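You operate a simulated robot arm through the tools that you are given. There is no shell and no other tool. Be economical: measure what you need, move in short steps, check, and stop when the job is done.

The job below is to be done with a simulated two-armed robot. You get a single attempt, and the scene is never put back.

TASK
Cap both sample tubes and put them on the raised shelf.
Fine: hold each tube steady while you screw its cap on; orange cap on 30, green cap on 60.

The check looks at the end state, three seconds after you hand in, the way a careful person would. Anything else that was tipped, shoved, dropped, spilled or broken makes it a failure. Lids that push on must go on centred and level and be pressed home; caps that screw on are set level and turned clockwise until they are tight.

THE ROBOT
Two 6-joint arms with two-finger parallel grippers on one trunk, on a base that drives. Base frame: it is fixed to the floor where the robot stands at the start and does not move with it; the origin is under the middle of the robot, x ahead of it, y to its left, z up. Lengths are in m, angles in degrees, forces in N, time in s.
The left shoulder is at the start at [0.06, 0.187, 1.172], the right one opposite. With the tool pointing down near the work surface each hand reaches from about 0.1 to 0.6 m from the robot's upright axis, wherever it stands, measured 20 degrees to its own side. Places, roughly: raised shelf of the plywood bench [0.8, 0.1, 1]. Payload 1.57 kg a hand.
The TCP of each hand is the grasp point between the finger pads, 0.03 m short of the fingertips. In the tool frame z runs along the fingers and y along their closing line. The gripper opens to 0.11 m. The fingers are 0.024 m wide and 0.012 m thick; the gripper's body (0.048 by 0.112 m) begins 0.078 m behind the TCP.
Orientation is that of the tool frame in the base frame, as [roll, pitch, yaw] about the fixed x, y, z axes, in that order (R = Rz(yaw) Ry(pitch) Rx(roll)). With the fingers straight down and closing along the base's y, the tool's x points along the base's -x, its y along +y and its z along -z.

THE INTERFACE
- The arms move only by the tool servo_tool. It takes "left_rows", "right_rows" or both (then of equal length, played together; a hand with none holds still); each is a list of rows, each a list of 7 numbers: the closure in counts, from 0 (fully open) to 255 (shut), then the shift along the base's x, y, z in units of 20 mm (1.0 is 20 mm), then the turn, a rotation vector about the base's x, y, z in units of 8 degrees (1.0 is 8 degrees). In form: [[hand, tx, ty, tz, wx, wy, wz], ...]. A call has 1 to 10 rows; each row shifts and turns the commanded pose from where the row before left it. A call with a number of a shift or a turn outside -1 to 1 is refused whole. Rows are played at 5 a second. More than 0.05 m and 8.6 degrees between two rows, or a gripper value outside its range, and nothing of the call is played. A pose out of reach is approached as far as the arm can. The call stops where the force on the tool passes 40 N (or 10 N more than at its start, if that is more) or the arm is blocked; 0.2 s more then pass. The fingers move at their own pace (about 0.153 m/s each) and stop on an object; they squeeze with about 24 N. The grip force told is the motor's: it shows also when the fingers shut on nothing. Time passes only in rows, and 0.2 s behind the last, so rows that do not move let the fingers close. It gives the time, the measured TCP pose, the force on the tool (base axes), the opening and the grip force at its end, in the units of the frame above (readings bear some noise), and new pictures: "pictures" is both (left out), scene, wrist or none (wrist: the cameras of the hands that moved).
- Cameras (640 x 400 px; columns grow to the right, rows downward): "scene" is now at [0.0117, 0.0163, 1.7097]; the picture's right is [0.21, -0.98, 0.00], its down [-0.77, -0.17, -0.61] and it looks along [0.60, 0.13, -0.79] (base axes); focal length 266 px, centre (320, 200). "left" rides on the left gripper at [0.07, -0.016, -0.141] in its tool frame; the picture's right is [0.23, 0.97, 0.00], its down [-0.85, 0.20, -0.48] and it looks along [-0.47, 0.11, 0.88] (tool axes); focal length 222 px, centre (320, 200). "right" rides on the right gripper at [0.07, 0.016, -0.141] in its tool frame; the picture's right is [-0.23, 0.97, 0.00], its down [-0.86, -0.20, -0.48] and it looks along [-0.47, -0.11, 0.88] (tool axes); focal length 222 px, centre (320, 200). There is no depth. A picture from a camera that has moved, and an enlarged one, comes with that camera's place and axes in the base frame and with its lens.
- raise_lower(by): slides the trunk up (or, below 0, down) by that many m; the arms and the scene camera ride with it, the base frame stays. It gives what a move gives, with no picture.
- steer(legs): drives the robot by 1 to 6 legs, each [ahead, left, turn to the left] in m, m and degrees, along the robot's own axes; the way and the turn of a leg run together, so that a leg with both is an arc; at most 1.5 m and 180 degrees a leg. The arms and the cameras ride along, it lands a little off, and it stops where it bumps. It gives what a move gives, and a new picture of the scene camera.
- turn_head(pan, tilt): turns the head with the scene camera to pan (to the left, within 86 degrees either way) and tilt (down, from -29 to 69), counted from straight ahead of the robot. It gives what a move gives, and a new picture of the scene camera.
- inspect(camera, box): a new picture of the part [left, top, right, bottom] of that camera's present view, enlarged. The clock stands still meanwhile.
- hand_in(): hands the job in; it is judged then, once.

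Work in short steps. Places have to be worked out from the pictures, the camera data and where the tool is seen: move nearer, look again, correct. Check each grasp and each placing, and mend what went wrong. You have 120 turns and 260 pictures in all, those below and enlarged ones among them. Open the grippers and draw the arms clear of the work before you hand the job in, unless the task says otherwise; then end with one line.

The tools are called after ">>>" as name(argument=value, ...) on one line, values as JSON. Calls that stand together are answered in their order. servo_tool: Moves the arms, as the interface text tells. Its arguments: {"type":"object","properties":{"left_rows":{"type":"array","items":{"type":"array","items":{"type":"number"}}},"right_rows":{"type":"array","items":{"type":"array","items":{"type":"number"}}},"pictures":{"type":"string","enum":["both","scene","wrist","none"]}},"required":[]} The other tools are called the same way: raise_lower (by) slides the trunk up or down; steer (legs) drives the base; turn_head (pan, tilt) turns the head that bears the scene camera; inspect (camera, box) takes an enlarged picture of a part of a camera's view; hand_in () hands the job in.

At the start:

```text
time: 0.0
left_tool_pos: [0.3962, 0.2018, 1.294]
left_ee_rot: [179.9, 0.0, 180.0]
left_contact_force: [-0.5, 0.4, -0.1]
left_finger_gap: 0.1102
left_grasp_force: 0.1
right_tool_pos: [0.3877, -0.1194, 1.3034]
right_ee_rot: [180.0, 0.0, 179.9]
right_contact_force: [0.2, -0.4, -0.1]
right_finger_gap: 0.1099
right_grasp_force: 0.1
trunk travel left (down, up): [-0.8, 0.19]
robot x, y, heading: [0.002, 0.0013, 0.0]
head pan, tilt: [12.2, 52.0]
```

scene: 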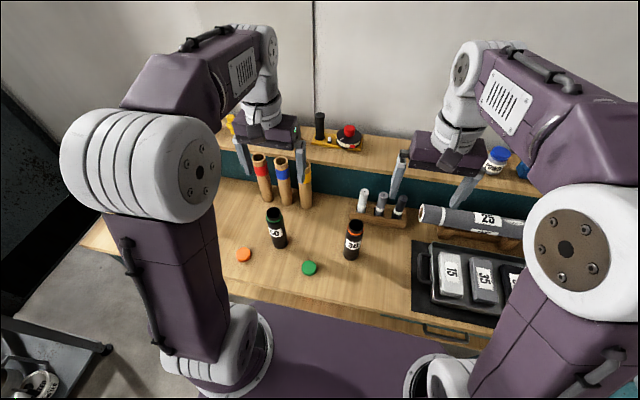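
right: 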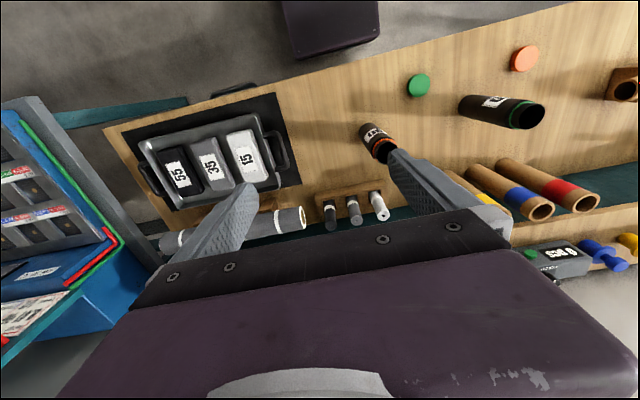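
left: 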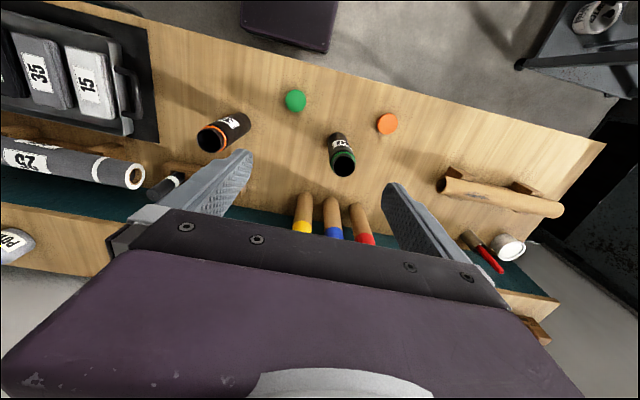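

I begin by enlarging the middle of the scene view to read the tubes' labels and see the caps and shelf.

>>> inspect(camera="scene", box=[220, 190, 380, 290])

>>> inspect(camera="scene", box=[200, 90, 440, 240])

>>> inspect(camera="left", box=[180, 70, 420, 220])

```text
4.00 times, centred on (300, 240) of scene
camera zoom: at [0.0117, 0.0163, 1.7097], right [0.21, -0.98, 0.0], down [-0.77, -0.17, -0.61], along [0.6, 0.13, -0.79], focal length 1064 px, centre (400, 40)
```

zoom: 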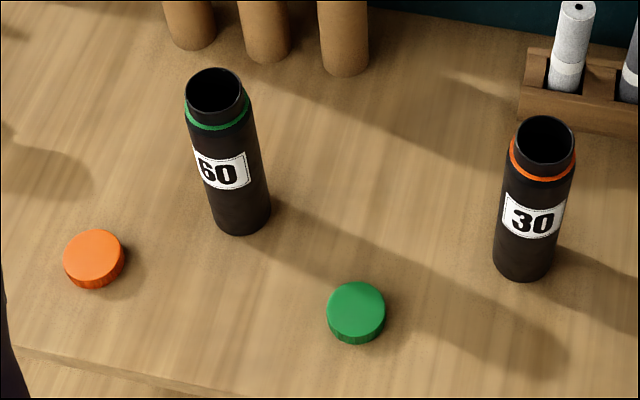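

```text
2.67 times, centred on (320, 165) of scene
camera zoom: at [0.0117, 0.0163, 1.7097], right [0.21, -0.98, 0.0], down [-0.77, -0.17, -0.61], along [0.6, 0.13, -0.79], focal length 709 px, centre (320, 293)
```

zoom: 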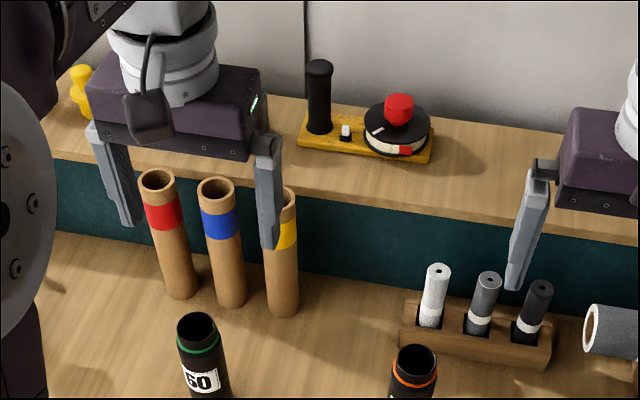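

```text
2.67 times, centred on (300, 145) of left
camera zoom: at [0.3275, 0.1862, 1.4346], right [-0.23, 0.97, 0.0], down [0.85, 0.2, 0.48], along [0.47, 0.11, -0.88], focal length 592 px, centre (373, 347)
```

zoom: 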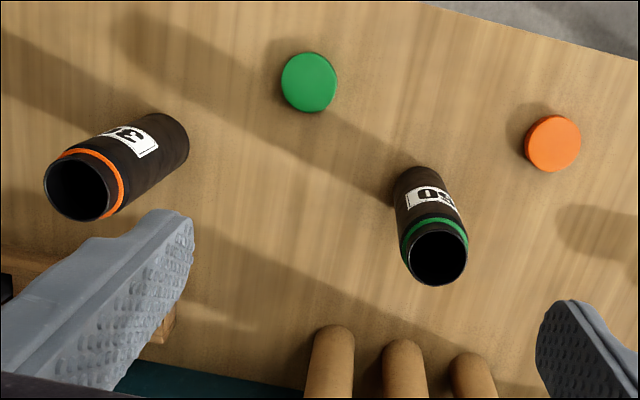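

Working from the scene camera, I put tube 60 at about (0.469, 0.271) and tube 30 at about (0.476, 0.0), with tops near z = 1.0. The orange cap is near (0.389, 0.386) and the green one near (0.388, 0.138). I move the left hand above the orange cap and tilt the right hand towards a forward-pointing hold.

>>> servo_tool(left_rows=[[0, 0, 1, -1, 0, 0, 0], [0, 0, 1, -1, 0, 0, 0], [0, 0, 1, -1, 0, 0, 0], [0, 0, 1, -1, 0, 0, 0], [0, 0, 1, -1, 0, 0, 0], [0, 0, 1, -1, 0, 0, 0], [0, 0, 1, -1, 0, 0, 0], [0, 0, 1, -1, 0, 0, 0], [0, 0, 1, -1, 0, 0, 0], [0, 0, 0.2, -1, 0, 0, 0]], right_rows=[[0, -0.4, 0, -0.5, 0, -0.9375, 0], [0, -0.4, 0, -0.5, 0, -0.9375, 0], [0, -0.4, 0, -0.5, 0, -0.9375, 0], [0, -0.4, 0, -0.5, 0, -0.9375, 0], [0, -0.4, 0, -0.5, 0, -0.9375, 0], [0, -0.4, 0, -0.5, 0, -0.9375, 0], [0, -0.4, 0, -0.5, 0, -0.9375, 0], [0, -0.4, 0, -0.5, 0, -0.9375, 0], [0, 0, 0, 0, 0, 0, 0], [0, 0, 0, 0, 0, 0, 0]])

```text
time: 2.2
left_tool_pos: [0.394, 0.3859, 1.0942]
left_ee_rot: [179.9, 0.1, -180.0]
left_contact_force: [0.5, 0.4, 0.8]
left_finger_gap: 0.11
left_grasp_force: 0.1
right_tool_pos: [0.392, -0.068, 1.2884]
right_ee_rot: [-179.9, 59.9, 179.9]
right_contact_force: [0.6, -0.1, -0.3]
right_finger_gap: 0.1098
right_grasp_force: 0.1
right hand out of reach, approached as far as the arm can: row 5, 6, 7, 8
trunk travel left (down, up): [-0.8, 0.19]
robot x, y, heading: [0.0019, -0.0022, -0.2]
head pan, tilt: [12.2, 52.0]
camera scene: at [0.0113, 0.0158, 1.7097], right [0.21, -0.98, 0.0], down [-0.77, -0.17, -0.62], along [0.6, 0.13, -0.79], focal length 266 px, centre (320, 200)
camera right: at [0.2349, -0.0518, 1.2991], right [0.12, 0.97, 0.2], down [0.02, -0.2, 0.98], along [0.99, -0.11, -0.04], focal length 222 px, centre (320, 200)
camera left: at [0.3251, 0.3702, 1.2344], right [-0.23, 0.97, 0.0], down [0.85, 0.2, 0.48], along [0.47, 0.11, -0.88], focal length 222 px, centre (320, 200)
```

scene: 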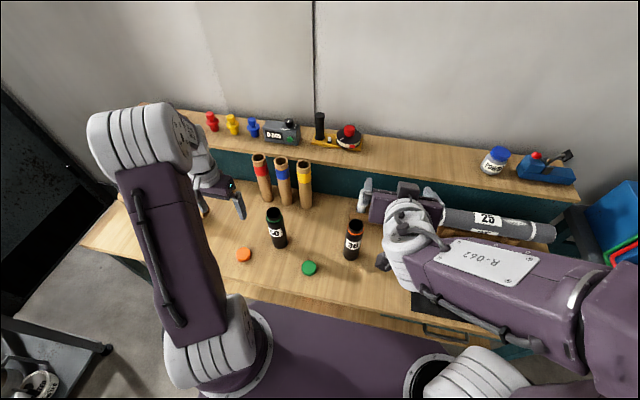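
right: 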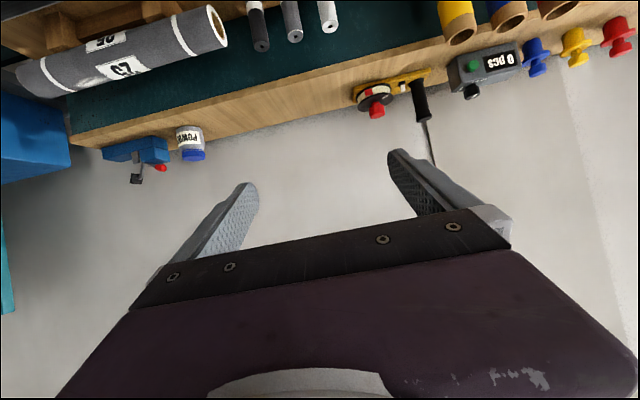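
left: 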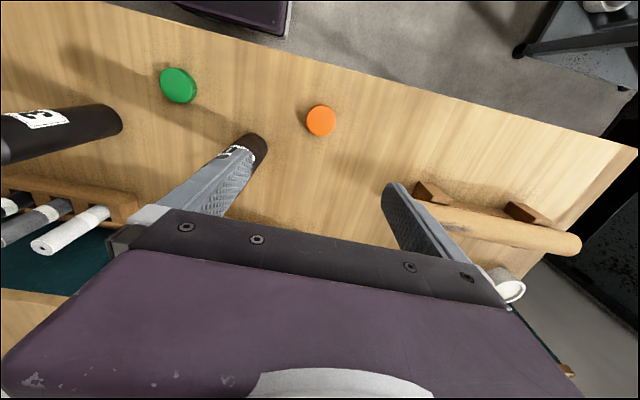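

The left wrist camera confirms the orange cap at (0.390, 0.387), so I lower the left hand over it. The right hand can't draw back this close to its shoulder; I'll back the base off later.

>>> servo_tool(left_rows=[[0, -0.2, 0, -1, 0, 0, 0], [0, 0, 0, -1, 0, 0, 0], [0, 0, 0, -1, 0, 0, 0], [0, 0, 0, -1, 0, 0, 0], [0, 0, 0, -1, 0, 0, 0], [0, 0, 0, -1, 0, 0, 0], [0, 0, 0, -1, 0, 0, 0], [0, 0, 0, -1, 0, 0, 0], [0, 0, 0, -1, 0, 0, 0], [0, 0, 0, -1, 0, 0, 0]], pictures="wrist")

```text
time: 4.4
left_tool_pos: [0.3933, 0.3868, 0.895]
left_ee_rot: [180.0, 0.0, 180.0]
left_contact_force: [0.5, -0.2, -1.3]
left_finger_gap: 0.1098
left_grasp_force: 0.1
right_tool_pos: [0.3936, -0.0678, 1.2878]
right_ee_rot: [-179.8, 59.8, -179.9]
right_contact_force: [-0.2, -0.1, -0.7]
right_finger_gap: 0.1102
right_grasp_force: 0.0
trunk travel left (down, up): [-0.8, 0.19]
robot x, y, heading: [0.0019, 0.0007, 0.1]
head pan, tilt: [12.2, 52.0]
camera left: at [0.3232, 0.3699, 1.0348], right [-0.23, 0.97, 0.0], down [0.86, 0.2, 0.48], along [0.47, 0.11, -0.88], focal length 222 px, centre (320, 200)
```

left: 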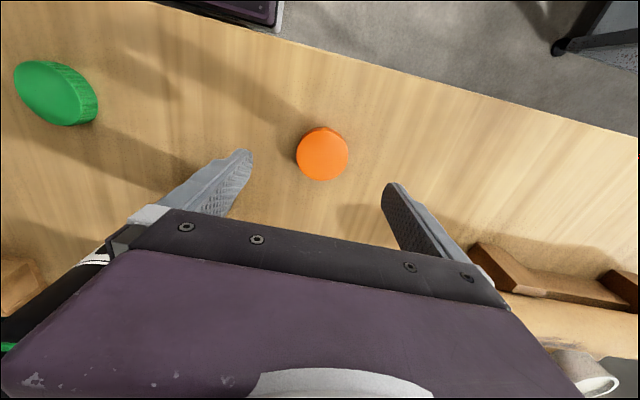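

The cap is at (0.389, 0.3875) and about 52 mm wide. I descend the last 60 mm.

>>> servo_tool(left_rows=[[0, -0.1, 0, -1, 0, 0, 0], [0, -0.1, 0, -1, 0, 0, 0], [0, 0, 0, -0.6, 0, 0, 0], [0, 0, 0, -0.3, 0, 0, 0], [0, 0, 0, 0, 0, 0, 0]], pictures="wrist")

```text
time: 5.6
left_tool_pos: [0.388, 0.3857, 0.8366]
left_ee_rot: [179.9, 0.0, -179.9]
left_contact_force: [1.7, 0.1, -0.3]
left_finger_gap: 0.1097
left_grasp_force: 0.0
right_tool_pos: [0.3931, -0.0672, 1.2881]
right_ee_rot: [-179.8, 59.8, -179.9]
right_contact_force: [0.1, 0.2, 1.1]
right_finger_gap: 0.11
right_grasp_force: 0.1
trunk travel left (down, up): [-0.8, 0.19]
robot x, y, heading: [0.0009, 0.0011, -0.2]
head pan, tilt: [12.2, 52.0]
camera left: at [0.3192, 0.3703, 0.9776], right [-0.23, 0.97, 0.0], down [0.85, 0.2, 0.48], along [0.47, 0.11, -0.88], focal length 222 px, centre (320, 200)
```

left: 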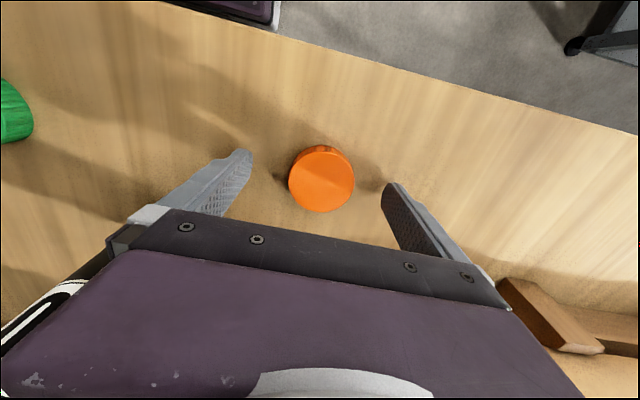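

The fingers are aligned about the cap. I go down 3 mm and close.

>>> servo_tool(left_rows=[[0, 0, 0.05, -0.17, 0, 0, 0], [120, 0, 0, 0, 0, 0, 0], [160, 0, 0, 0, 0, 0, 0], [255, 0, 0, 0, 0, 0, 0], [255, 0, 0, 0, 0, 0, 0]], pictures="wrist")

```text
time: 6.8
left_tool_pos: [0.3874, 0.3883, 0.8334]
left_ee_rot: [179.8, -0.1, -180.0]
left_contact_force: [-0.1, -0.2, 0.6]
left_finger_gap: 0.052
left_grasp_force: 23.9
right_tool_pos: [0.3929, -0.0675, 1.2882]
right_ee_rot: [-179.9, 59.7, 180.0]
right_contact_force: [-0.3, 0.1, 0.4]
right_finger_gap: 0.1101
right_grasp_force: 0.0
trunk travel left (down, up): [-0.8, 0.19]
robot x, y, heading: [0.0038, 0.0028, -0.1]
head pan, tilt: [12.2, 52.0]
camera left: at [0.319, 0.3719, 0.9737], right [-0.23, 0.97, 0.0], down [0.85, 0.2, 0.48], along [0.47, 0.11, -0.88], focal length 222 px, centre (320, 200)
```

left: 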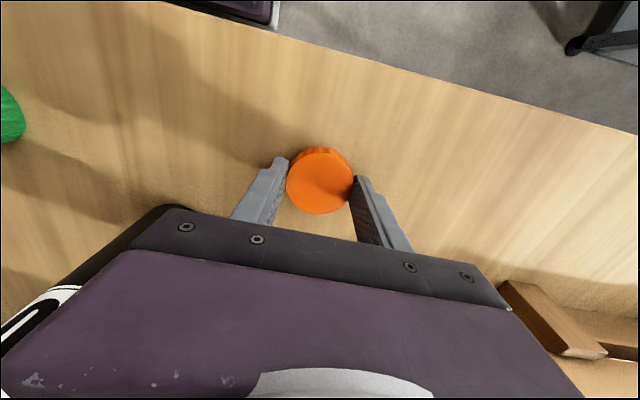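

The cap is gripped (gap 52 mm). I lift it well clear of the tubes.

>>> servo_tool(left_rows=[[255, 0, 0, 1, 0, 0, 0], [255, 0, 0, 1, 0, 0, 0], [255, 0, 0, 1, 0, 0, 0], [255, 0, 0, 1, 0, 0, 0], [255, 0, 0, 1, 0, 0, 0], [255, 0, 0, 1, 0, 0, 0], [255, 0, 0, 1, 0, 0, 0], [255, 0, 0, 1, 0, 0, 0], [255, 0, 0, 1, 0, 0, 0], [255, 0, 0, 1, 0, 0, 0]], right_rows=[[0, 0, 0, -0.5, 0, 0, 0.4], [0, 0, 0, -0.5, 0, 0, 0.4], [0, 0, 0, -0.5, 0, 0, 0.4], [0, 0, 0, -0.5, 0, 0, 0.4], [0, 0, 0, -0.5, 0, 0, 0.4], [0, 0, 0, -0.5, 0, 0, 0.4], [0, 0, 0, -0.5, 0, 0, 0.4], [0, 0, 0, -0.5, 0, 0, 0.4], [0, 0, 0, -0.5, 0, 0, 0.4], [0, 0, 0, -0.5, 0, 0, 0.15]], pictures="both")

>>> steer(legs=[[-0.1, 0, 0]])

```text
time: 9.0
left_tool_pos: [0.3884, 0.3863, 1.0318]
left_ee_rot: [179.9, 0.0, -180.0]
left_contact_force: [0.8, -0.1, -0.8]
left_finger_gap: 0.0524
left_grasp_force: 23.3
right_tool_pos: [0.402, 0.0536, 1.2145]
right_ee_rot: [179.6, 60.0, -150.4]
right_contact_force: [0.4, -0.3, -0.3]
right_finger_gap: 0.1098
right_grasp_force: 0.1
right hand out of reach, approached as far as the arm can: row 1, 2, 3, 4, 5, 6, 7, 8, 9, 10
trunk travel left (down, up): [-0.8, 0.19]
robot x, y, heading: [0.0008, -0.0009, -0.0]
head pan, tilt: [12.2, 52.0]
camera scene: at [0.0115, 0.0164, 1.7096], right [0.21, -0.98, 0.0], down [-0.77, -0.17, -0.61], along [0.6, 0.13, -0.79], focal length 266 px, centre (320, 200)
camera right: at [0.2577, -0.0096, 1.2245], right [-0.38, 0.9, 0.2], down [0.11, -0.17, 0.98], along [0.92, 0.4, -0.04], focal length 222 px, centre (320, 200)
camera left: at [0.3206, 0.3707, 1.1734], right [-0.23, 0.97, 0.0], down [0.86, 0.2, 0.48], along [0.47, 0.11, -0.88], focal length 222 px, centre (320, 200)
```

scene: 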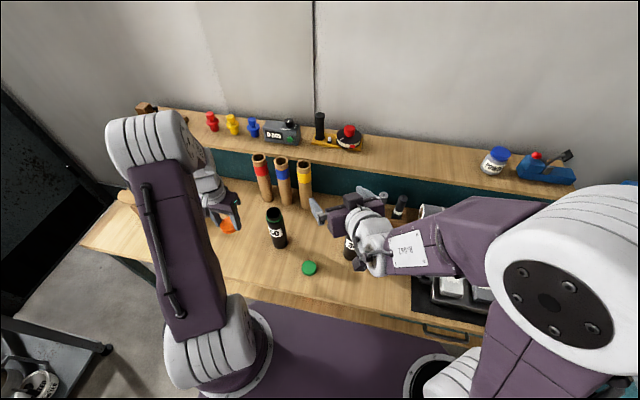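
right: 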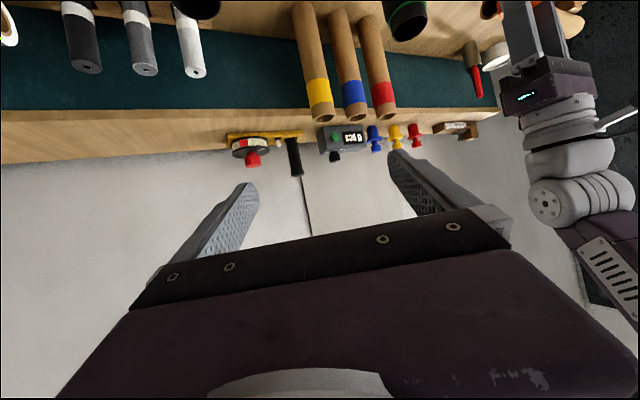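
left: 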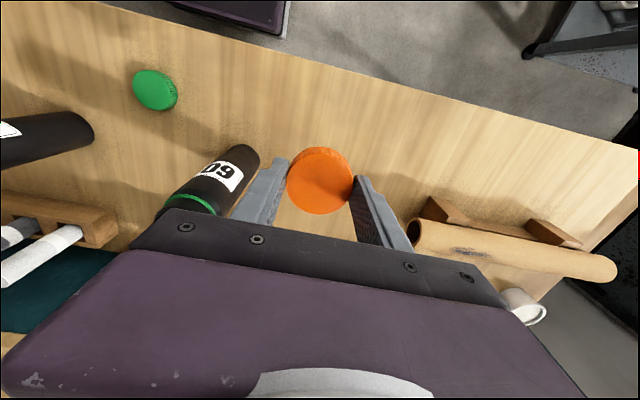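

```text
time: 10.2
left_tool_pos: [0.2908, 0.3866, 1.0322]
left_ee_rot: [179.9, -0.1, 180.0]
left_contact_force: [0.3, 0.7, -0.1]
left_finger_gap: 0.0523
left_grasp_force: 24.3
right_tool_pos: [0.305, 0.055, 1.2129]
right_ee_rot: [179.6, 59.8, -150.7]
right_contact_force: [0.2, 0.5, -0.7]
right_finger_gap: 0.11
right_grasp_force: 0.1
trunk travel left (down, up): [-0.8, 0.19]
robot x, y, heading: [-0.0995, -0.0013, 0.2]
head pan, tilt: [12.2, 52.0]
camera scene: at [-0.0855, 0.0165, 1.7096], right [0.21, -0.98, 0.0], down [-0.77, -0.17, -0.61], along [0.6, 0.13, -0.79], focal length 266 px, centre (320, 200)
```

scene: 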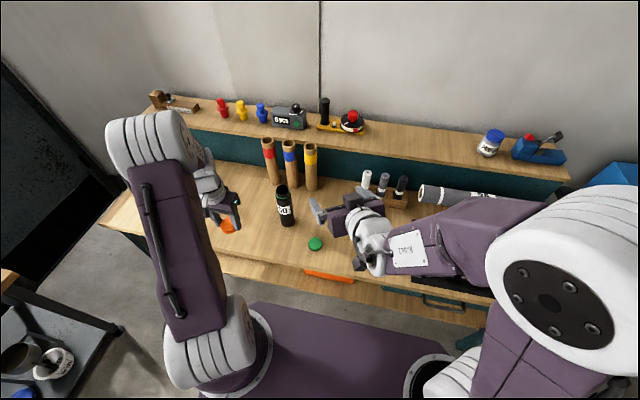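

The base has backed off 0.1 m. I move the right hand 0.12 m forward to see how its commanded pose relates to where it is.

>>> servo_tool(right_rows=[[0, 1, 0, 0, 0, 0, 0], [0, 1, 0, 0, 0, 0, 0], [0, 1, 0, 0, 0, 0, 0], [0, 1, 0, 0, 0, 0, 0], [0, 1, 0, 0, 0, 0, 0], [0, 1, 0, 0, 0, 0, 0]], pictures="none")

```text
time: 11.6
left_tool_pos: [0.2907, 0.3863, 1.0323]
left_ee_rot: [179.8, 0.0, 180.0]
left_contact_force: [-0.9, 0.3, 0.5]
left_finger_gap: 0.0521
left_grasp_force: 24.2
right_tool_pos: [0.3797, 0.1017, 1.2022]
right_ee_rot: [-179.7, 59.9, -150.6]
right_contact_force: [-0.4, -0.1, -0.8]
right_finger_gap: 0.1103
right_grasp_force: 0.0
right hand out of reach, approached as far as the arm can: row 1, 2, 3, 4, 5, 6
trunk travel left (down, up): [-0.8, 0.19]
robot x, y, heading: [-0.0957, -0.0001, 0.2]
head pan, tilt: [12.2, 52.0]
```

It is still reported out of reach, and seems to be pursuing a target behind it. The straddling hold can be approached from straight above the tube, farther from the shoulder, so I push forward further.

>>> servo_tool(right_rows=[[0, 1, 0, 0, 0, 0, 0], [0, 1, 0, 0, 0, 0, 0], [0, 1, 0, 0, 0, 0, 0], [0, 1, 0, 0, 0, 0, 0], [0, 1, 0, 0, 0, 0, 0], [0, 0, 0, 0, 0, 0, 0]], pictures="scene")

```text
time: 12.9
left_tool_pos: [0.2895, 0.3863, 1.0319]
left_ee_rot: [179.9, 0.0, 180.0]
left_contact_force: [0.8, -1.2, -0.5]
left_finger_gap: 0.0523
left_grasp_force: 24.2
right_tool_pos: [0.4595, 0.133, 1.2065]
right_ee_rot: [-179.7, 59.8, -150.5]
right_contact_force: [1.0, 0.5, -0.1]
right_finger_gap: 0.11
right_grasp_force: 0.0
right hand out of reach, approached as far as the arm can: row 1, 2, 3, 4, 5
trunk travel left (down, up): [-0.8, 0.19]
robot x, y, heading: [-0.0993, -0.0006, 0.0]
head pan, tilt: [12.2, 52.0]
camera scene: at [-0.0887, 0.0161, 1.7097], right [0.21, -0.98, 0.0], down [-0.77, -0.17, -0.62], along [0.6, 0.13, -0.79], focal length 266 px, centre (320, 200)
```

scene: 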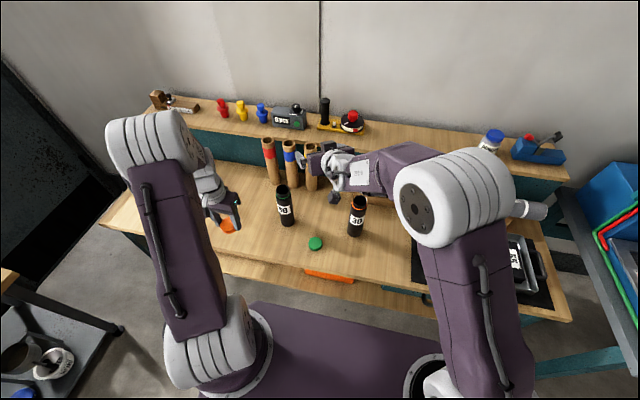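

The hand is now at (0.46, 0.133, 1.21), so its commands seem to start from the measured pose. I shift it right towards y = 0 over tube 30, staying high.

>>> servo_tool(right_rows=[[0, 0.2, -1, 0, 0, 0, 0], [0, 0.2, -1, 0, 0, 0, 0], [0, 0.2, -1, 0, 0, 0, 0], [0, 0.2, -1, 0, 0, 0, 0], [0, 0, -1, 0, 0, 0, 0], [0, 0, -1, 0, 0, 0, 0], [0, 0, 0, 0, 0, 0, 0]], pictures="none")

```text
time: 14.6
left_tool_pos: [0.2899, 0.3865, 1.0331]
left_ee_rot: [179.9, 0.0, -179.9]
left_contact_force: [0.0, 0.0, 0.2]
left_finger_gap: 0.052
left_grasp_force: 24.3
right_tool_pos: [0.4599, 0.1314, 1.2081]
right_ee_rot: [-179.8, 59.8, -150.6]
right_contact_force: [0.3, 0.3, -0.9]
right_finger_gap: 0.11
right_grasp_force: 0.2
right hand out of reach, approached as far as the arm can: row 1, 2, 3, 4, 5, 6
trunk travel left (down, up): [-0.8, 0.19]
robot x, y, heading: [-0.0956, 0.0041, -0.0]
head pan, tilt: [12.2, 52.0]
```

It's stuck on a limit with this heading. I turn the hand's heading back to straight ahead and beyond to see whether it frees.

>>> servo_tool(right_rows=[[0, 0, 0, 0, 0, 0, -0.94], [0, 0, 0, 0, 0, 0, -0.94], [0, 0, 0, 0, 0, 0, -0.94], [0, 0, 0, 0, 0, 0, -0.94], [0, 0, -1, 0, 0, 0, 0], [0, 0, -1, 0, 0, 0, 0], [0, 0, -1, 0, 0, 0, 0], [0, 0, -1, 0, 0, 0, 0], [0, 0, 0, 0, 0, 0, 0]], pictures="none")

```text
time: 16.6
left_tool_pos: [0.2898, 0.3864, 1.0324]
left_ee_rot: [179.9, 0.0, -179.9]
left_contact_force: [-0.1, 0.3, -0.5]
left_finger_gap: 0.0523
left_grasp_force: 24.0
right_tool_pos: [0.4591, 0.0532, 1.2089]
right_ee_rot: [179.6, 60.0, 179.1]
right_contact_force: [0.4, 0.3, 0.3]
right_finger_gap: 0.11
right_grasp_force: 0.0
trunk travel left (down, up): [-0.8, 0.19]
robot x, y, heading: [-0.1003, -0.001, -0.1]
head pan, tilt: [12.2, 52.0]
```

Pointing straight ahead, the hand is free. I move it to y = 0 above tube 30.

>>> servo_tool(right_rows=[[0, 0.4, -0.9, -0.5, 0, 0, 0], [0, 0.4, -0.9, -0.5, 0, 0, 0], [0, 0, -0.85, -0.5, 0, 0, 0], [0, 0, 0, -0.5, 0, 0, 0], [0, 0, 0, 0, 0, 0, 0]], pictures="both")

```text
time: 17.8
left_tool_pos: [0.2898, 0.3863, 1.0321]
left_ee_rot: [180.0, -0.1, 179.9]
left_contact_force: [0.1, -0.2, 0.2]
left_finger_gap: 0.0523
left_grasp_force: 23.8
right_tool_pos: [0.4742, 0.0001, 1.1676]
right_ee_rot: [179.7, 59.9, 179.3]
right_contact_force: [0.2, -0.1, -0.3]
right_finger_gap: 0.1098
right_grasp_force: 0.0
trunk travel left (down, up): [-0.8, 0.19]
robot x, y, heading: [-0.1023, 0.001, -0.1]
head pan, tilt: [12.2, 52.0]
camera scene: at [-0.0881, 0.0165, 1.7096], right [0.21, -0.98, 0.0], down [-0.77, -0.17, -0.61], along [0.6, 0.13, -0.79], focal length 266 px, centre (320, 200)
camera right: at [0.3176, 0.0161, 1.1792], right [0.12, 0.97, 0.2], down [0.01, -0.2, 0.98], along [0.99, -0.12, -0.04], focal length 222 px, centre (320, 200)
```

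scene: 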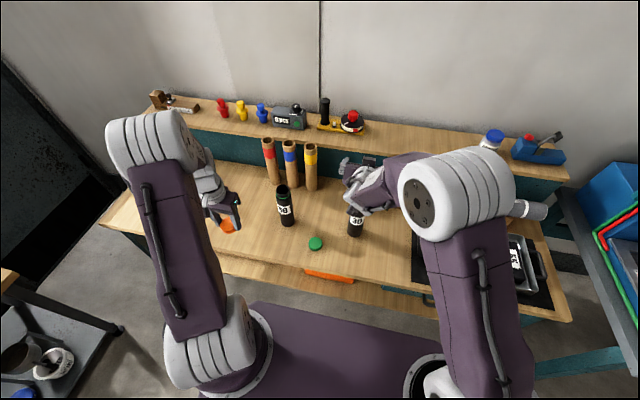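
right: 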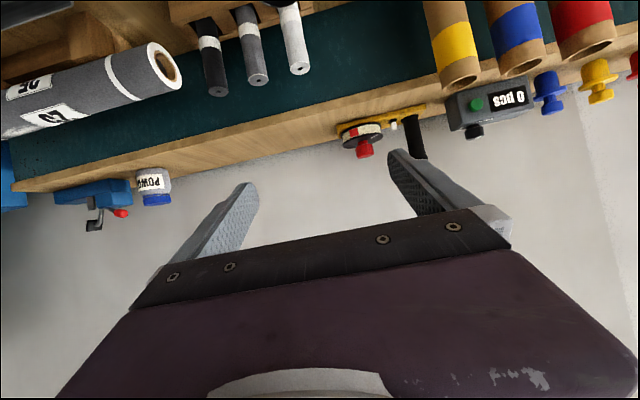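

The hand is over tube 30. I enlarge the scene view to check the alignment before I descend.

>>> inspect(camera="scene", box=[280, 140, 440, 240])

```text
4.00 times, centred on (360, 190) of scene
camera zoom: at [-0.0881, 0.0165, 1.7096], right [0.21, -0.98, 0.0], down [-0.77, -0.17, -0.61], along [0.6, 0.13, -0.79], focal length 1064 px, centre (160, 240)
```

zoom: 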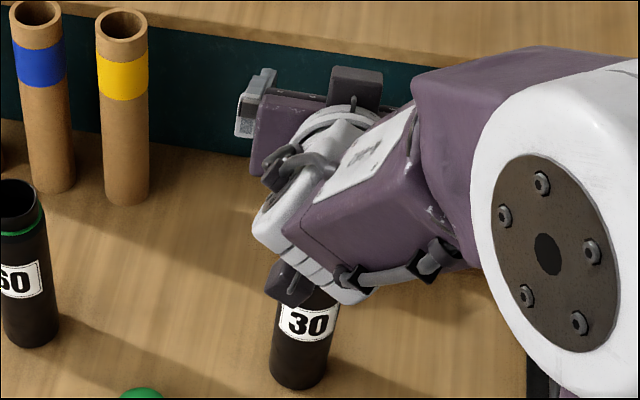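

Tube 30 measures again at (0.478, −0.003). I descend straight down with the fingers straddling it.

>>> servo_tool(right_rows=[[0, 0.1, -0.1, -1, 0, 0, 0], [0, 0, 0, -1, 0, 0, 0], [0, 0, 0, -1, 0, 0, 0], [0, 0, 0, -1, 0, 0, 0], [0, 0, 0, -1, 0, 0, 0], [0, 0, 0, -1, 0, 0, 0], [0, 0, 0, -1, 0, 0, 0], [0, 0, 0, -1, 0, 0, 0], [0, 0, 0, -1, 0, 0, 0], [0, 0, 0, -1, 0, 0, 0]], pictures="both")

```text
time: 19.9
left_tool_pos: [0.2902, 0.3873, 1.0319]
left_ee_rot: [179.9, -0.1, 179.9]
left_contact_force: [0.3, -0.9, -0.6]
left_finger_gap: 0.052
left_grasp_force: 24.0
right_tool_pos: [0.4779, -0.0011, 0.9692]
right_ee_rot: [-179.5, 59.9, 179.9]
right_contact_force: [-0.2, 0.6, 0.2]
right_finger_gap: 0.1098
right_grasp_force: 0.0
trunk travel left (down, up): [-0.8, 0.19]
robot x, y, heading: [-0.1005, -0.0002, -0.1]
head pan, tilt: [12.2, 52.0]
camera scene: at [-0.0877, 0.0164, 1.7097], right [0.21, -0.98, 0.0], down [-0.77, -0.17, -0.61], along [0.6, 0.13, -0.79], focal length 266 px, centre (320, 200)
camera right: at [0.3203, 0.0161, 0.9803], right [0.12, 0.97, 0.19], down [0.01, -0.2, 0.98], along [0.99, -0.12, -0.04], focal length 222 px, centre (320, 200)
```

scene: 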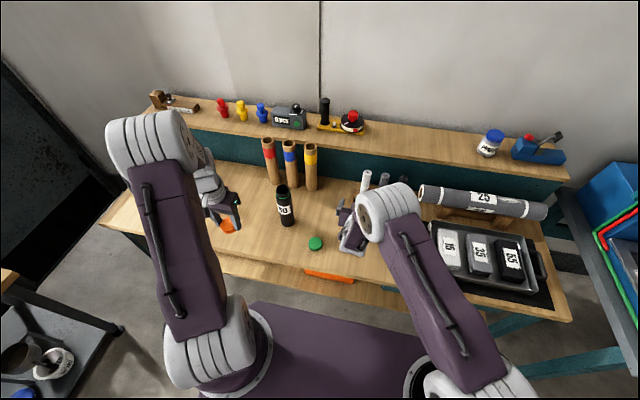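
right: 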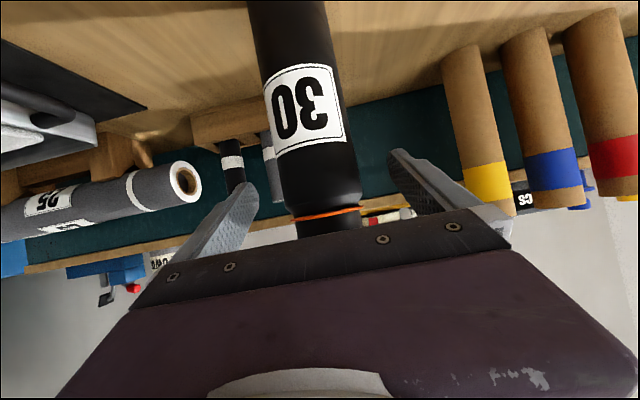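

The tube is centred between the fingers. I go down 90 mm more to hold it low on its body.

>>> servo_tool(right_rows=[[0, 0, 0, -1, 0, 0, 0], [0, 0, 0, -1, 0, 0, 0], [0, 0, 0, -1, 0, 0, 0], [0, 0, 0, -1, 0, 0, 0], [0, 0, 0, -0.7, 0, 0, 0], [0, 0, 0, 0, 0, 0, 0]], pictures="both")

```text
time: 21.4
left_tool_pos: [0.2901, 0.3862, 1.0334]
left_ee_rot: [179.8, 0.0, -180.0]
left_contact_force: [-0.3, -0.9, 0.8]
left_finger_gap: 0.0522
left_grasp_force: 23.8
right_tool_pos: [0.4833, 0.0021, 0.8734]
right_ee_rot: [180.0, 60.1, 179.5]
right_contact_force: [0.0, 0.2, 0.1]
right_finger_gap: 0.11
right_grasp_force: 0.1
right hand out of reach, approached as far as the arm can: row 1, 2
trunk travel left (down, up): [-0.8, 0.19]
robot x, y, heading: [-0.1036, -0.0, 0.2]
head pan, tilt: [12.2, 52.0]
camera scene: at [-0.0884, 0.0163, 1.7097], right [0.21, -0.98, 0.0], down [-0.77, -0.17, -0.61], along [0.6, 0.13, -0.79], focal length 266 px, centre (320, 200)
camera right: at [0.3255, 0.019, 0.8849], right [0.12, 0.97, 0.2], down [0.01, -0.2, 0.98], along [0.99, -0.12, -0.04], focal length 222 px, centre (320, 200)
```

scene: 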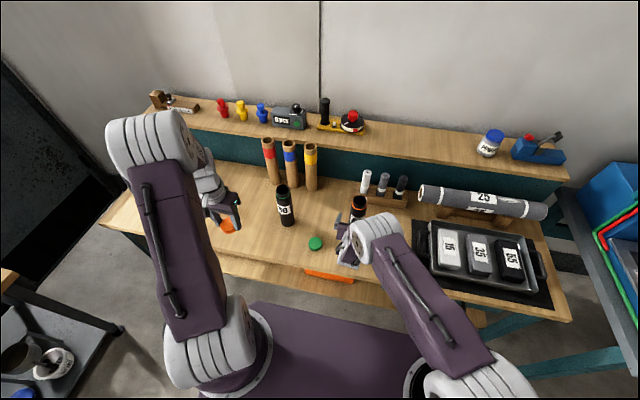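
right: 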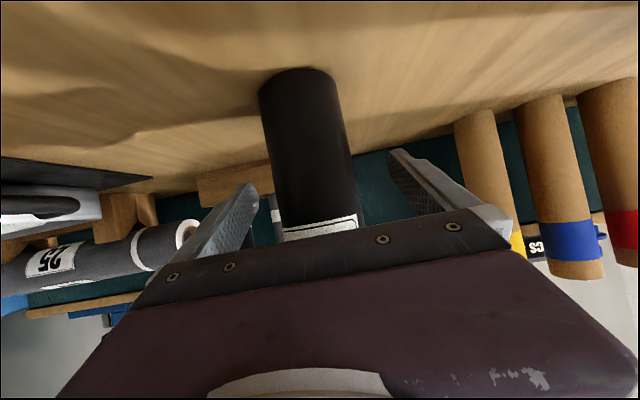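

The tube sits about 5 mm to the right of the finger middle. I shift by that much and close gently.

>>> servo_tool(right_rows=[[0, -0.1, -0.3, 0, 0, 0, 0], [0, 0, 0, 0, 0, 0, 0], [100, 0, 0, 0, 0, 0, 0], [130, 0, 0, 0, 0, 0, 0], [255, 0, 0, 0, 0, 0, 0], [255, 0, 0, 0, 0, 0, 0], [255, 0, 0, 0, 0, 0, 0]], pictures="both")

>>> inspect(camera="scene", box=[280, 160, 440, 260])

```text
time: 22.9
left_tool_pos: [0.2903, 0.3867, 1.0335]
left_ee_rot: [179.9, 0.1, 179.9]
left_contact_force: [-0.8, -0.5, -0.1]
left_finger_gap: 0.0521
left_grasp_force: 23.6
right_tool_pos: [0.4839, -0.0018, 0.8744]
right_ee_rot: [-179.6, 60.0, 179.9]
right_contact_force: [0.1, 0.6, 0.6]
right_finger_gap: 0.0553
right_grasp_force: 23.5
right hand out of reach, approached as far as the arm can: row 1
trunk travel left (down, up): [-0.8, 0.19]
robot x, y, heading: [-0.1003, -0.0058, -0.2]
head pan, tilt: [12.2, 52.0]
camera scene: at [-0.0882, 0.0165, 1.7097], right [0.21, -0.98, 0.0], down [-0.77, -0.17, -0.61], along [0.6, 0.13, -0.79], focal length 266 px, centre (320, 200)
camera right: at [0.3263, 0.0154, 0.8848], right [0.12, 0.97, 0.19], down [0.01, -0.2, 0.98], along [0.99, -0.12, -0.04], focal length 222 px, centre (320, 200)
```

scene: 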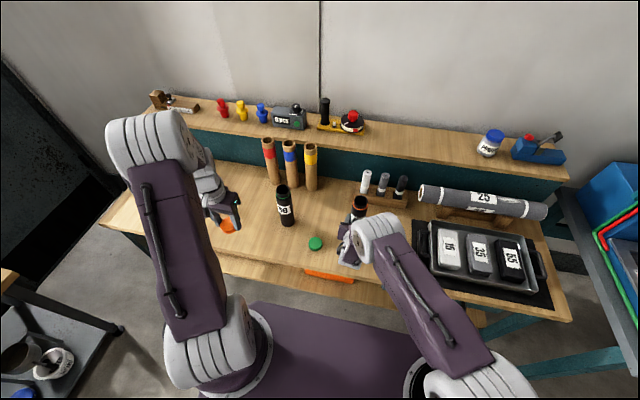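
right: 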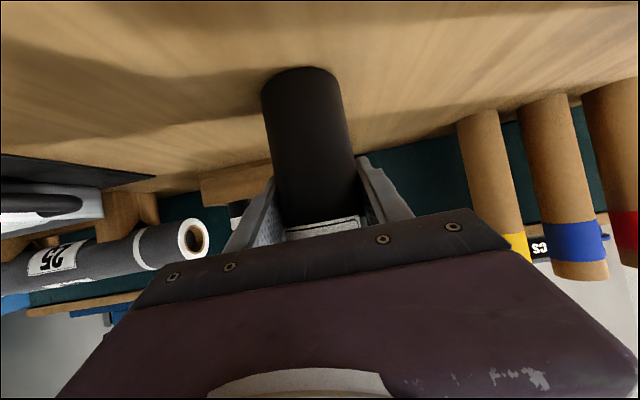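

```text
4.00 times, centred on (360, 210) of scene
camera zoom: at [-0.0882, 0.0165, 1.7097], right [0.21, -0.98, 0.0], down [-0.77, -0.17, -0.61], along [0.6, 0.13, -0.79], focal length 1064 px, centre (160, 160)
```

zoom: 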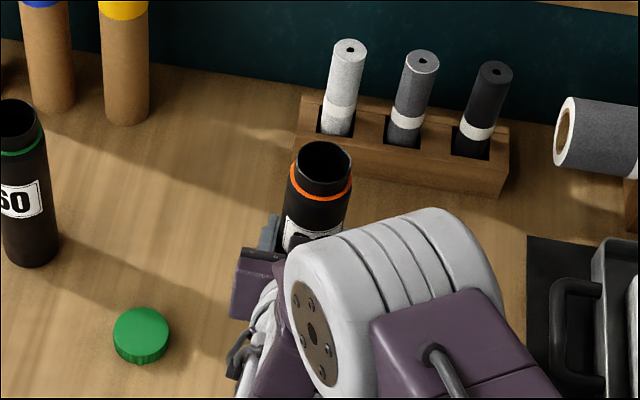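

Tube 30 is held (gap 55 mm). Its neck centre is at about (0.478, −0.002) and its rim near z = 1.0. I raise the left hand with the cap, pre-turn it counter-clockwise for screwing room, and begin to bring it over.

>>> servo_tool(left_rows=[[255, 0, 0, 1, 0, 0, 0.9], [255, 0, 0, 1, 0, 0, 0.9], [255, 0, 0, 1, 0, 0, 0.9], [255, 0, 0, 1, 0, 0, 0.9], [255, 0, 0, 0.5, 0, 0, 0.9], [255, 0.4, -0.9, 0, 0, 0, 0.9], [255, 0.4, -0.9, 0, 0, 0, 0.9], [255, 0.4, -0.9, 0, 0, 0, 0.9], [255, 0.4, -0.9, 0, 0, 0, 0.9], [255, 0.4, -0.9, 0, 0, 0, 0.9]], pictures="scene")

```text
time: 25.1
left_tool_pos: [0.3288, 0.2968, 1.1228]
left_ee_rot: [179.8, 0.0, -107.9]
left_contact_force: [0.0, -0.3, 0.2]
left_finger_gap: 0.0518
left_grasp_force: 23.9
right_tool_pos: [0.4841, -0.0026, 0.8736]
right_ee_rot: [-179.7, 60.0, 179.8]
right_contact_force: [0.7, 0.7, 0.6]
right_finger_gap: 0.0552
right_grasp_force: 24.3
trunk travel left (down, up): [-0.8, 0.19]
robot x, y, heading: [-0.1013, -0.0005, 0.2]
head pan, tilt: [12.2, 52.0]
camera scene: at [-0.0881, 0.0157, 1.7097], right [0.21, -0.98, 0.0], down [-0.77, -0.17, -0.61], along [0.6, 0.13, -0.79], focal length 266 px, centre (320, 200)
```

scene: 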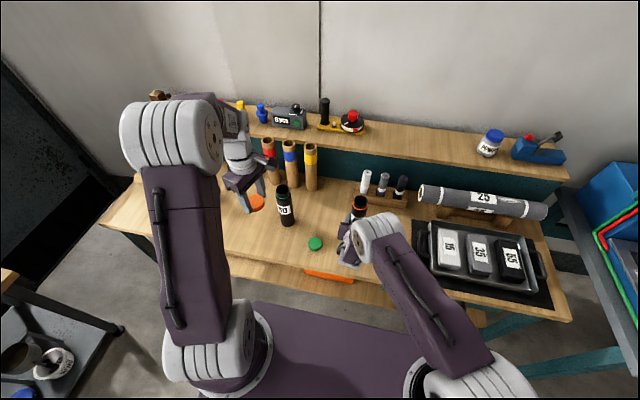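

All clear; I continue across at z = 1.12.

>>> servo_tool(left_rows=[[255, 0.7, -1, 0, 0, 0, 0.225], [255, 0.7, -1, 0, 0, 0, 0.225], [255, 0.7, -1, 0, 0, 0, 0.225], [255, 0.7, -1, 0, 0, 0, 0.225], [255, 0.7, -1, 0, 0, 0, 0.225], [255, 0.7, -1, 0, 0, 0, 0.225], [255, 0.7, -1, 0, 0, 0, 0.225], [255, 0.7, -1, 0, 0, 0, 0.225], [255, 0.7, -1, 0, 0, 0, 0.225], [255, 0.7, -1, 0, 0, 0, 0.225]], pictures="both")

```text
time: 27.4
left_tool_pos: [0.4716, 0.0945, 1.1214]
left_ee_rot: [179.9, 0.1, -90.0]
left_contact_force: [-0.3, -0.8, -0.4]
left_finger_gap: 0.0521
left_grasp_force: 24.1
right_tool_pos: [0.4845, -0.0022, 0.8731]
right_ee_rot: [-179.5, 60.0, 179.7]
right_contact_force: [0.2, 0.1, -0.4]
right_finger_gap: 0.055
right_grasp_force: 24.0
trunk travel left (down, up): [-0.8, 0.19]
robot x, y, heading: [-0.0995, 0.0036, 0.2]
head pan, tilt: [12.2, 52.0]
camera scene: at [-0.0876, 0.0154, 1.7097], right [0.21, -0.98, 0.0], down [-0.77, -0.17, -0.61], along [0.6, 0.13, -0.79], focal length 266 px, centre (320, 200)
camera left: at [0.4889, 0.0257, 1.2618], right [-0.97, -0.23, 0.0], down [-0.2, 0.85, 0.48], along [-0.11, 0.47, -0.88], focal length 222 px, centre (320, 200)
```

scene: 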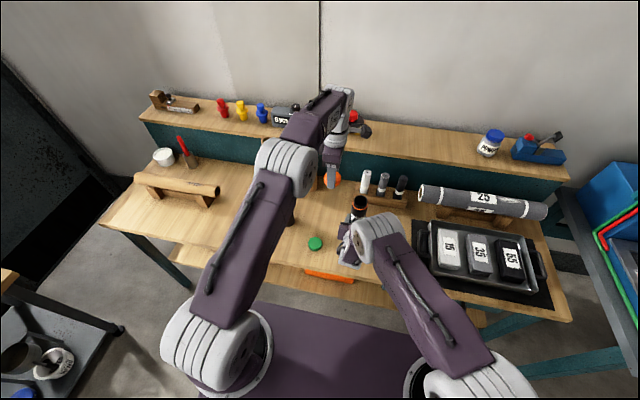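
left: 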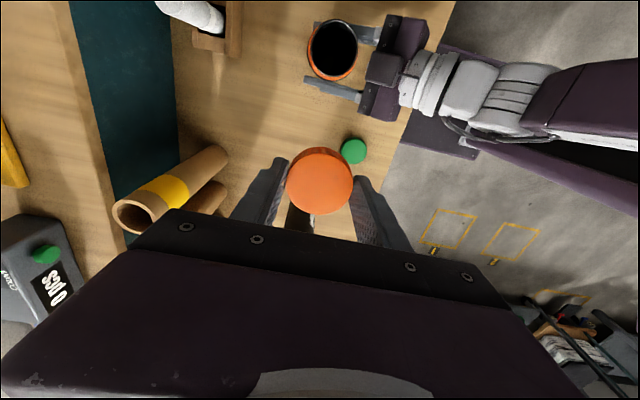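

The left wrist camera looks straight down on tube 30's mouth. I enlarge that view to fix the mouth's centre.

>>> inspect(camera="left", box=[270, 0, 430, 100])

>>> inspect(camera="left", box=[240, 130, 400, 230])

```text
4.00 times, centred on (350, 50) of left
camera zoom: at [0.4889, 0.0257, 1.2618], right [-0.97, -0.23, 0.0], down [-0.2, 0.85, 0.48], along [-0.11, 0.47, -0.88], focal length 888 px, centre (200, 800)
```

zoom: 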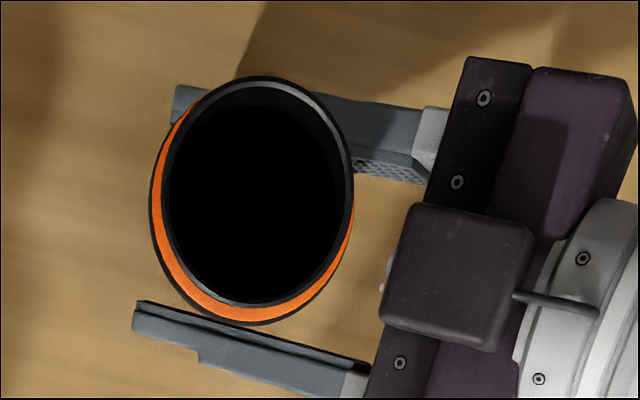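

```text
4.00 times, centred on (320, 180) of left
camera zoom: at [0.4889, 0.0257, 1.2618], right [-0.97, -0.23, 0.0], down [-0.2, 0.85, 0.48], along [-0.11, 0.47, -0.88], focal length 888 px, centre (320, 280)
```

zoom: 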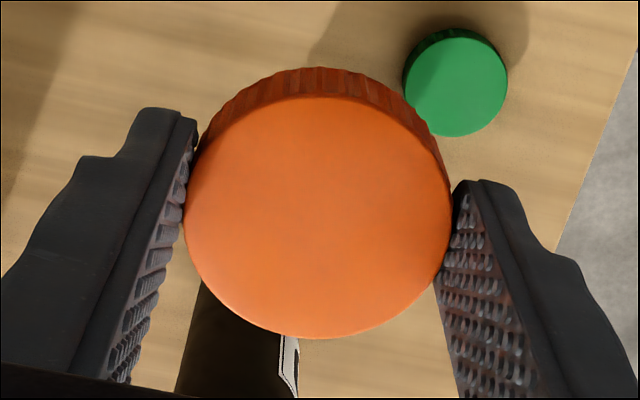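

The mouth centre comes out at (0.481, −0.002) and the cap centre at (0.4726, 0.096). I shift by (+0.009, −0.0976) and lower to about 16 mm above the rim.

>>> servo_tool(left_rows=[[255, 0.45, -1, 0, 0, 0, 0], [255, 0, -1, 0, 0, 0, 0], [255, 0, -1, 0, 0, 0, 0], [255, 0, -1, 0, 0, 0, 0], [255, 0, -0.88, 0, 0, 0, 0], [255, 0, 0, -1, 0, 0, 0], [255, 0, 0, -1, 0, 0, 0], [255, 0, 0, -0.8, 0, 0, 0], [255, 0, 0, -0.7, 0, 0, 0], [255, 0, 0, 0, 0, 0, 0]], pictures="both")

>>> inspect(camera="scene", box=[290, 130, 450, 230])

>>> inspect(camera="left", box=[240, 110, 400, 210])

```text
time: 29.6
left_tool_pos: [0.4638, 0.0029, 1.0492]
left_ee_rot: [179.7, 0.1, -90.1]
left_contact_force: [0.5, -0.6, -0.6]
left_finger_gap: 0.0522
left_grasp_force: 23.5
left hand out of reach, approached as far as the arm can: row 2, 3, 4, 5, 8
right_tool_pos: [0.4838, -0.0026, 0.8739]
right_ee_rot: [-179.6, 59.9, 179.9]
right_contact_force: [0.0, -0.5, 0.3]
right_finger_gap: 0.0551
right_grasp_force: 23.8
trunk travel left (down, up): [-0.8, 0.19]
robot x, y, heading: [-0.097, 0.0002, -0.1]
head pan, tilt: [12.2, 52.0]
camera scene: at [-0.0882, 0.0161, 1.7097], right [0.21, -0.98, 0.0], down [-0.77, -0.17, -0.61], along [0.6, 0.13, -0.79], focal length 266 px, centre (320, 200)
camera left: at [0.482, -0.0664, 1.1889], right [-0.97, -0.23, 0.0], down [-0.2, 0.85, 0.48], along [-0.11, 0.47, -0.88], focal length 222 px, centre (320, 200)
```

scene: 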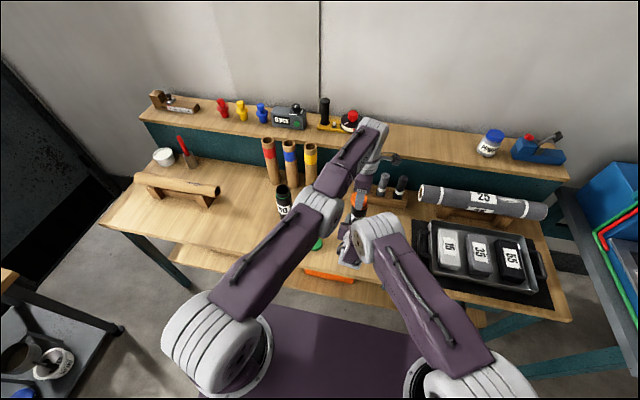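
left: 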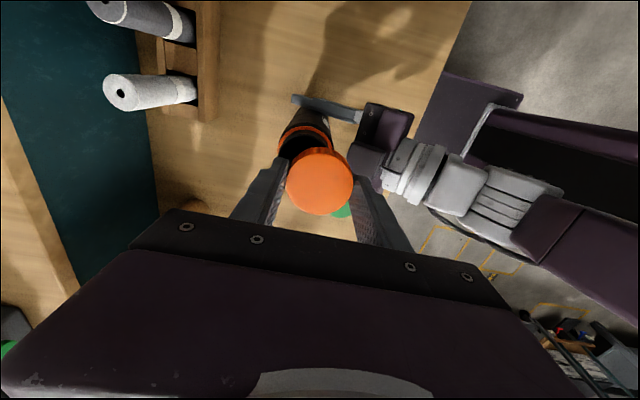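

```text
4.00 times, centred on (370, 180) of scene
camera zoom: at [-0.0882, 0.0161, 1.7097], right [0.21, -0.98, 0.0], down [-0.77, -0.17, -0.61], along [0.6, 0.13, -0.79], focal length 1064 px, centre (120, 280)
```

zoom: 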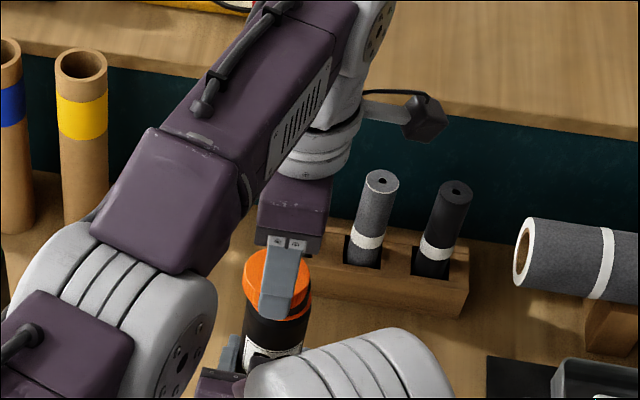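

```text
4.00 times, centred on (320, 160) of left
camera zoom: at [0.482, -0.0664, 1.1889], right [-0.97, -0.23, 0.0], down [-0.2, 0.85, 0.48], along [-0.11, 0.47, -0.88], focal length 888 px, centre (320, 360)
```

zoom: 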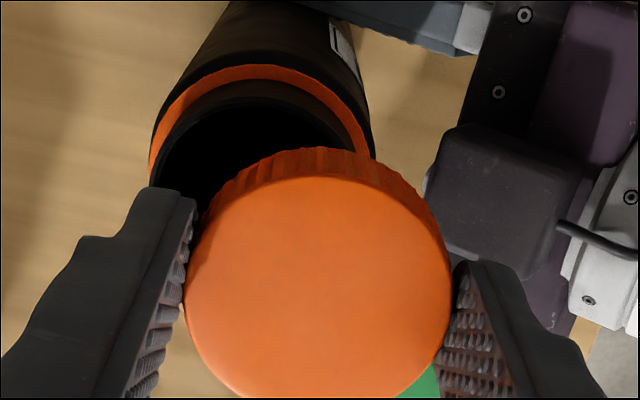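

The left arm is stretched to its limit and stops 17 mm short. I raise the cap, lift the tube 30 mm with the right hand and carry it 0.1 m to the left, where both hands can reach.

>>> servo_tool(left_rows=[[255, 0, 0, 1, 0, 0, 0], [255, 0, 0, 1, 0, 0, 0], [255, 0, 0, 1, 0, 0, 0], [255, 0, 0.8, 0.8, 0, 0, 0], [255, 0, 1, 0, 0, 0, 0], [255, 0, 1, 0, 0, 0, 0], [255, 0, 1, 0, 0, 0, 0], [255, 0, 1, 0, 0, 0, 0], [255, 0, 1, 0, 0, 0, 0], [255, 0, 1, 0, 0, 0, 0]], right_rows=[[255, 0, 0, 0, 0, 0, 0], [255, 0, 0, 0, 0, 0, 0], [255, 0, 0, 0, 0, 0, 0], [255, 0, 0, 0.75, 0, 0, 0], [255, 0, 0, 0.75, 0, 0, 0], [255, 0, 1, 0, 0, 0, 0], [255, 0, 1, 0, 0, 0, 0], [255, 0, 1, 0, 0, 0, 0], [255, 0, 1, 0, 0, 0, 0], [255, 0, 1, 0, 0, 0, 0]], pictures="both")

```text
time: 31.8
left_tool_pos: [0.4854, 0.1364, 1.1276]
left_ee_rot: [179.7, -0.1, -89.9]
left_contact_force: [-0.7, 0.1, -0.5]
left_finger_gap: 0.0521
left_grasp_force: 24.5
left hand out of reach, approached as far as the arm can: row 5, 6, 7, 8, 10
right_tool_pos: [0.4818, 0.0983, 0.9057]
right_ee_rot: [179.8, 60.0, 179.3]
right_contact_force: [-0.1, 0.5, -2.1]
right_finger_gap: 0.0552
right_grasp_force: 24.3
trunk travel left (down, up): [-0.8, 0.19]
robot x, y, heading: [-0.1016, 0.001, -0.1]
head pan, tilt: [12.2, 52.0]
camera scene: at [-0.0879, 0.0181, 1.7096], right [0.21, -0.98, 0.0], down [-0.77, -0.17, -0.61], along [0.6, 0.13, -0.79], focal length 266 px, centre (320, 200)
camera right: at [0.3242, 0.1159, 0.9157], right [0.12, 0.97, 0.2], down [0.01, -0.2, 0.98], along [0.99, -0.12, -0.04], focal length 222 px, centre (320, 200)
camera left: at [0.5033, 0.0659, 1.2685], right [-0.97, -0.23, 0.0], down [-0.2, 0.86, 0.48], along [-0.11, 0.47, -0.88], focal length 222 px, centre (320, 200)
```

scene: 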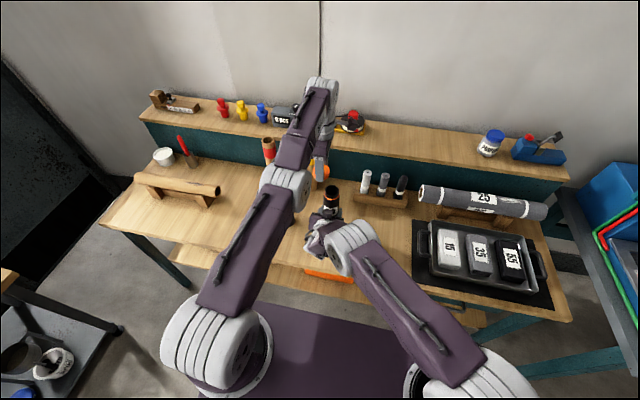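
right: 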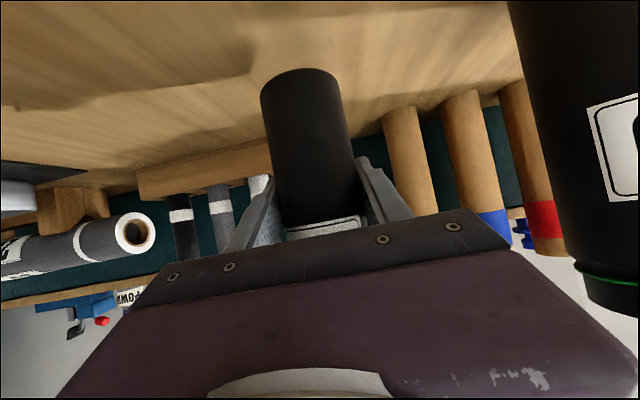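
left: 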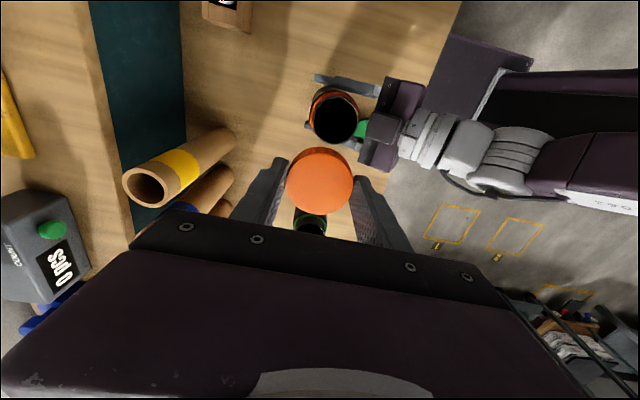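

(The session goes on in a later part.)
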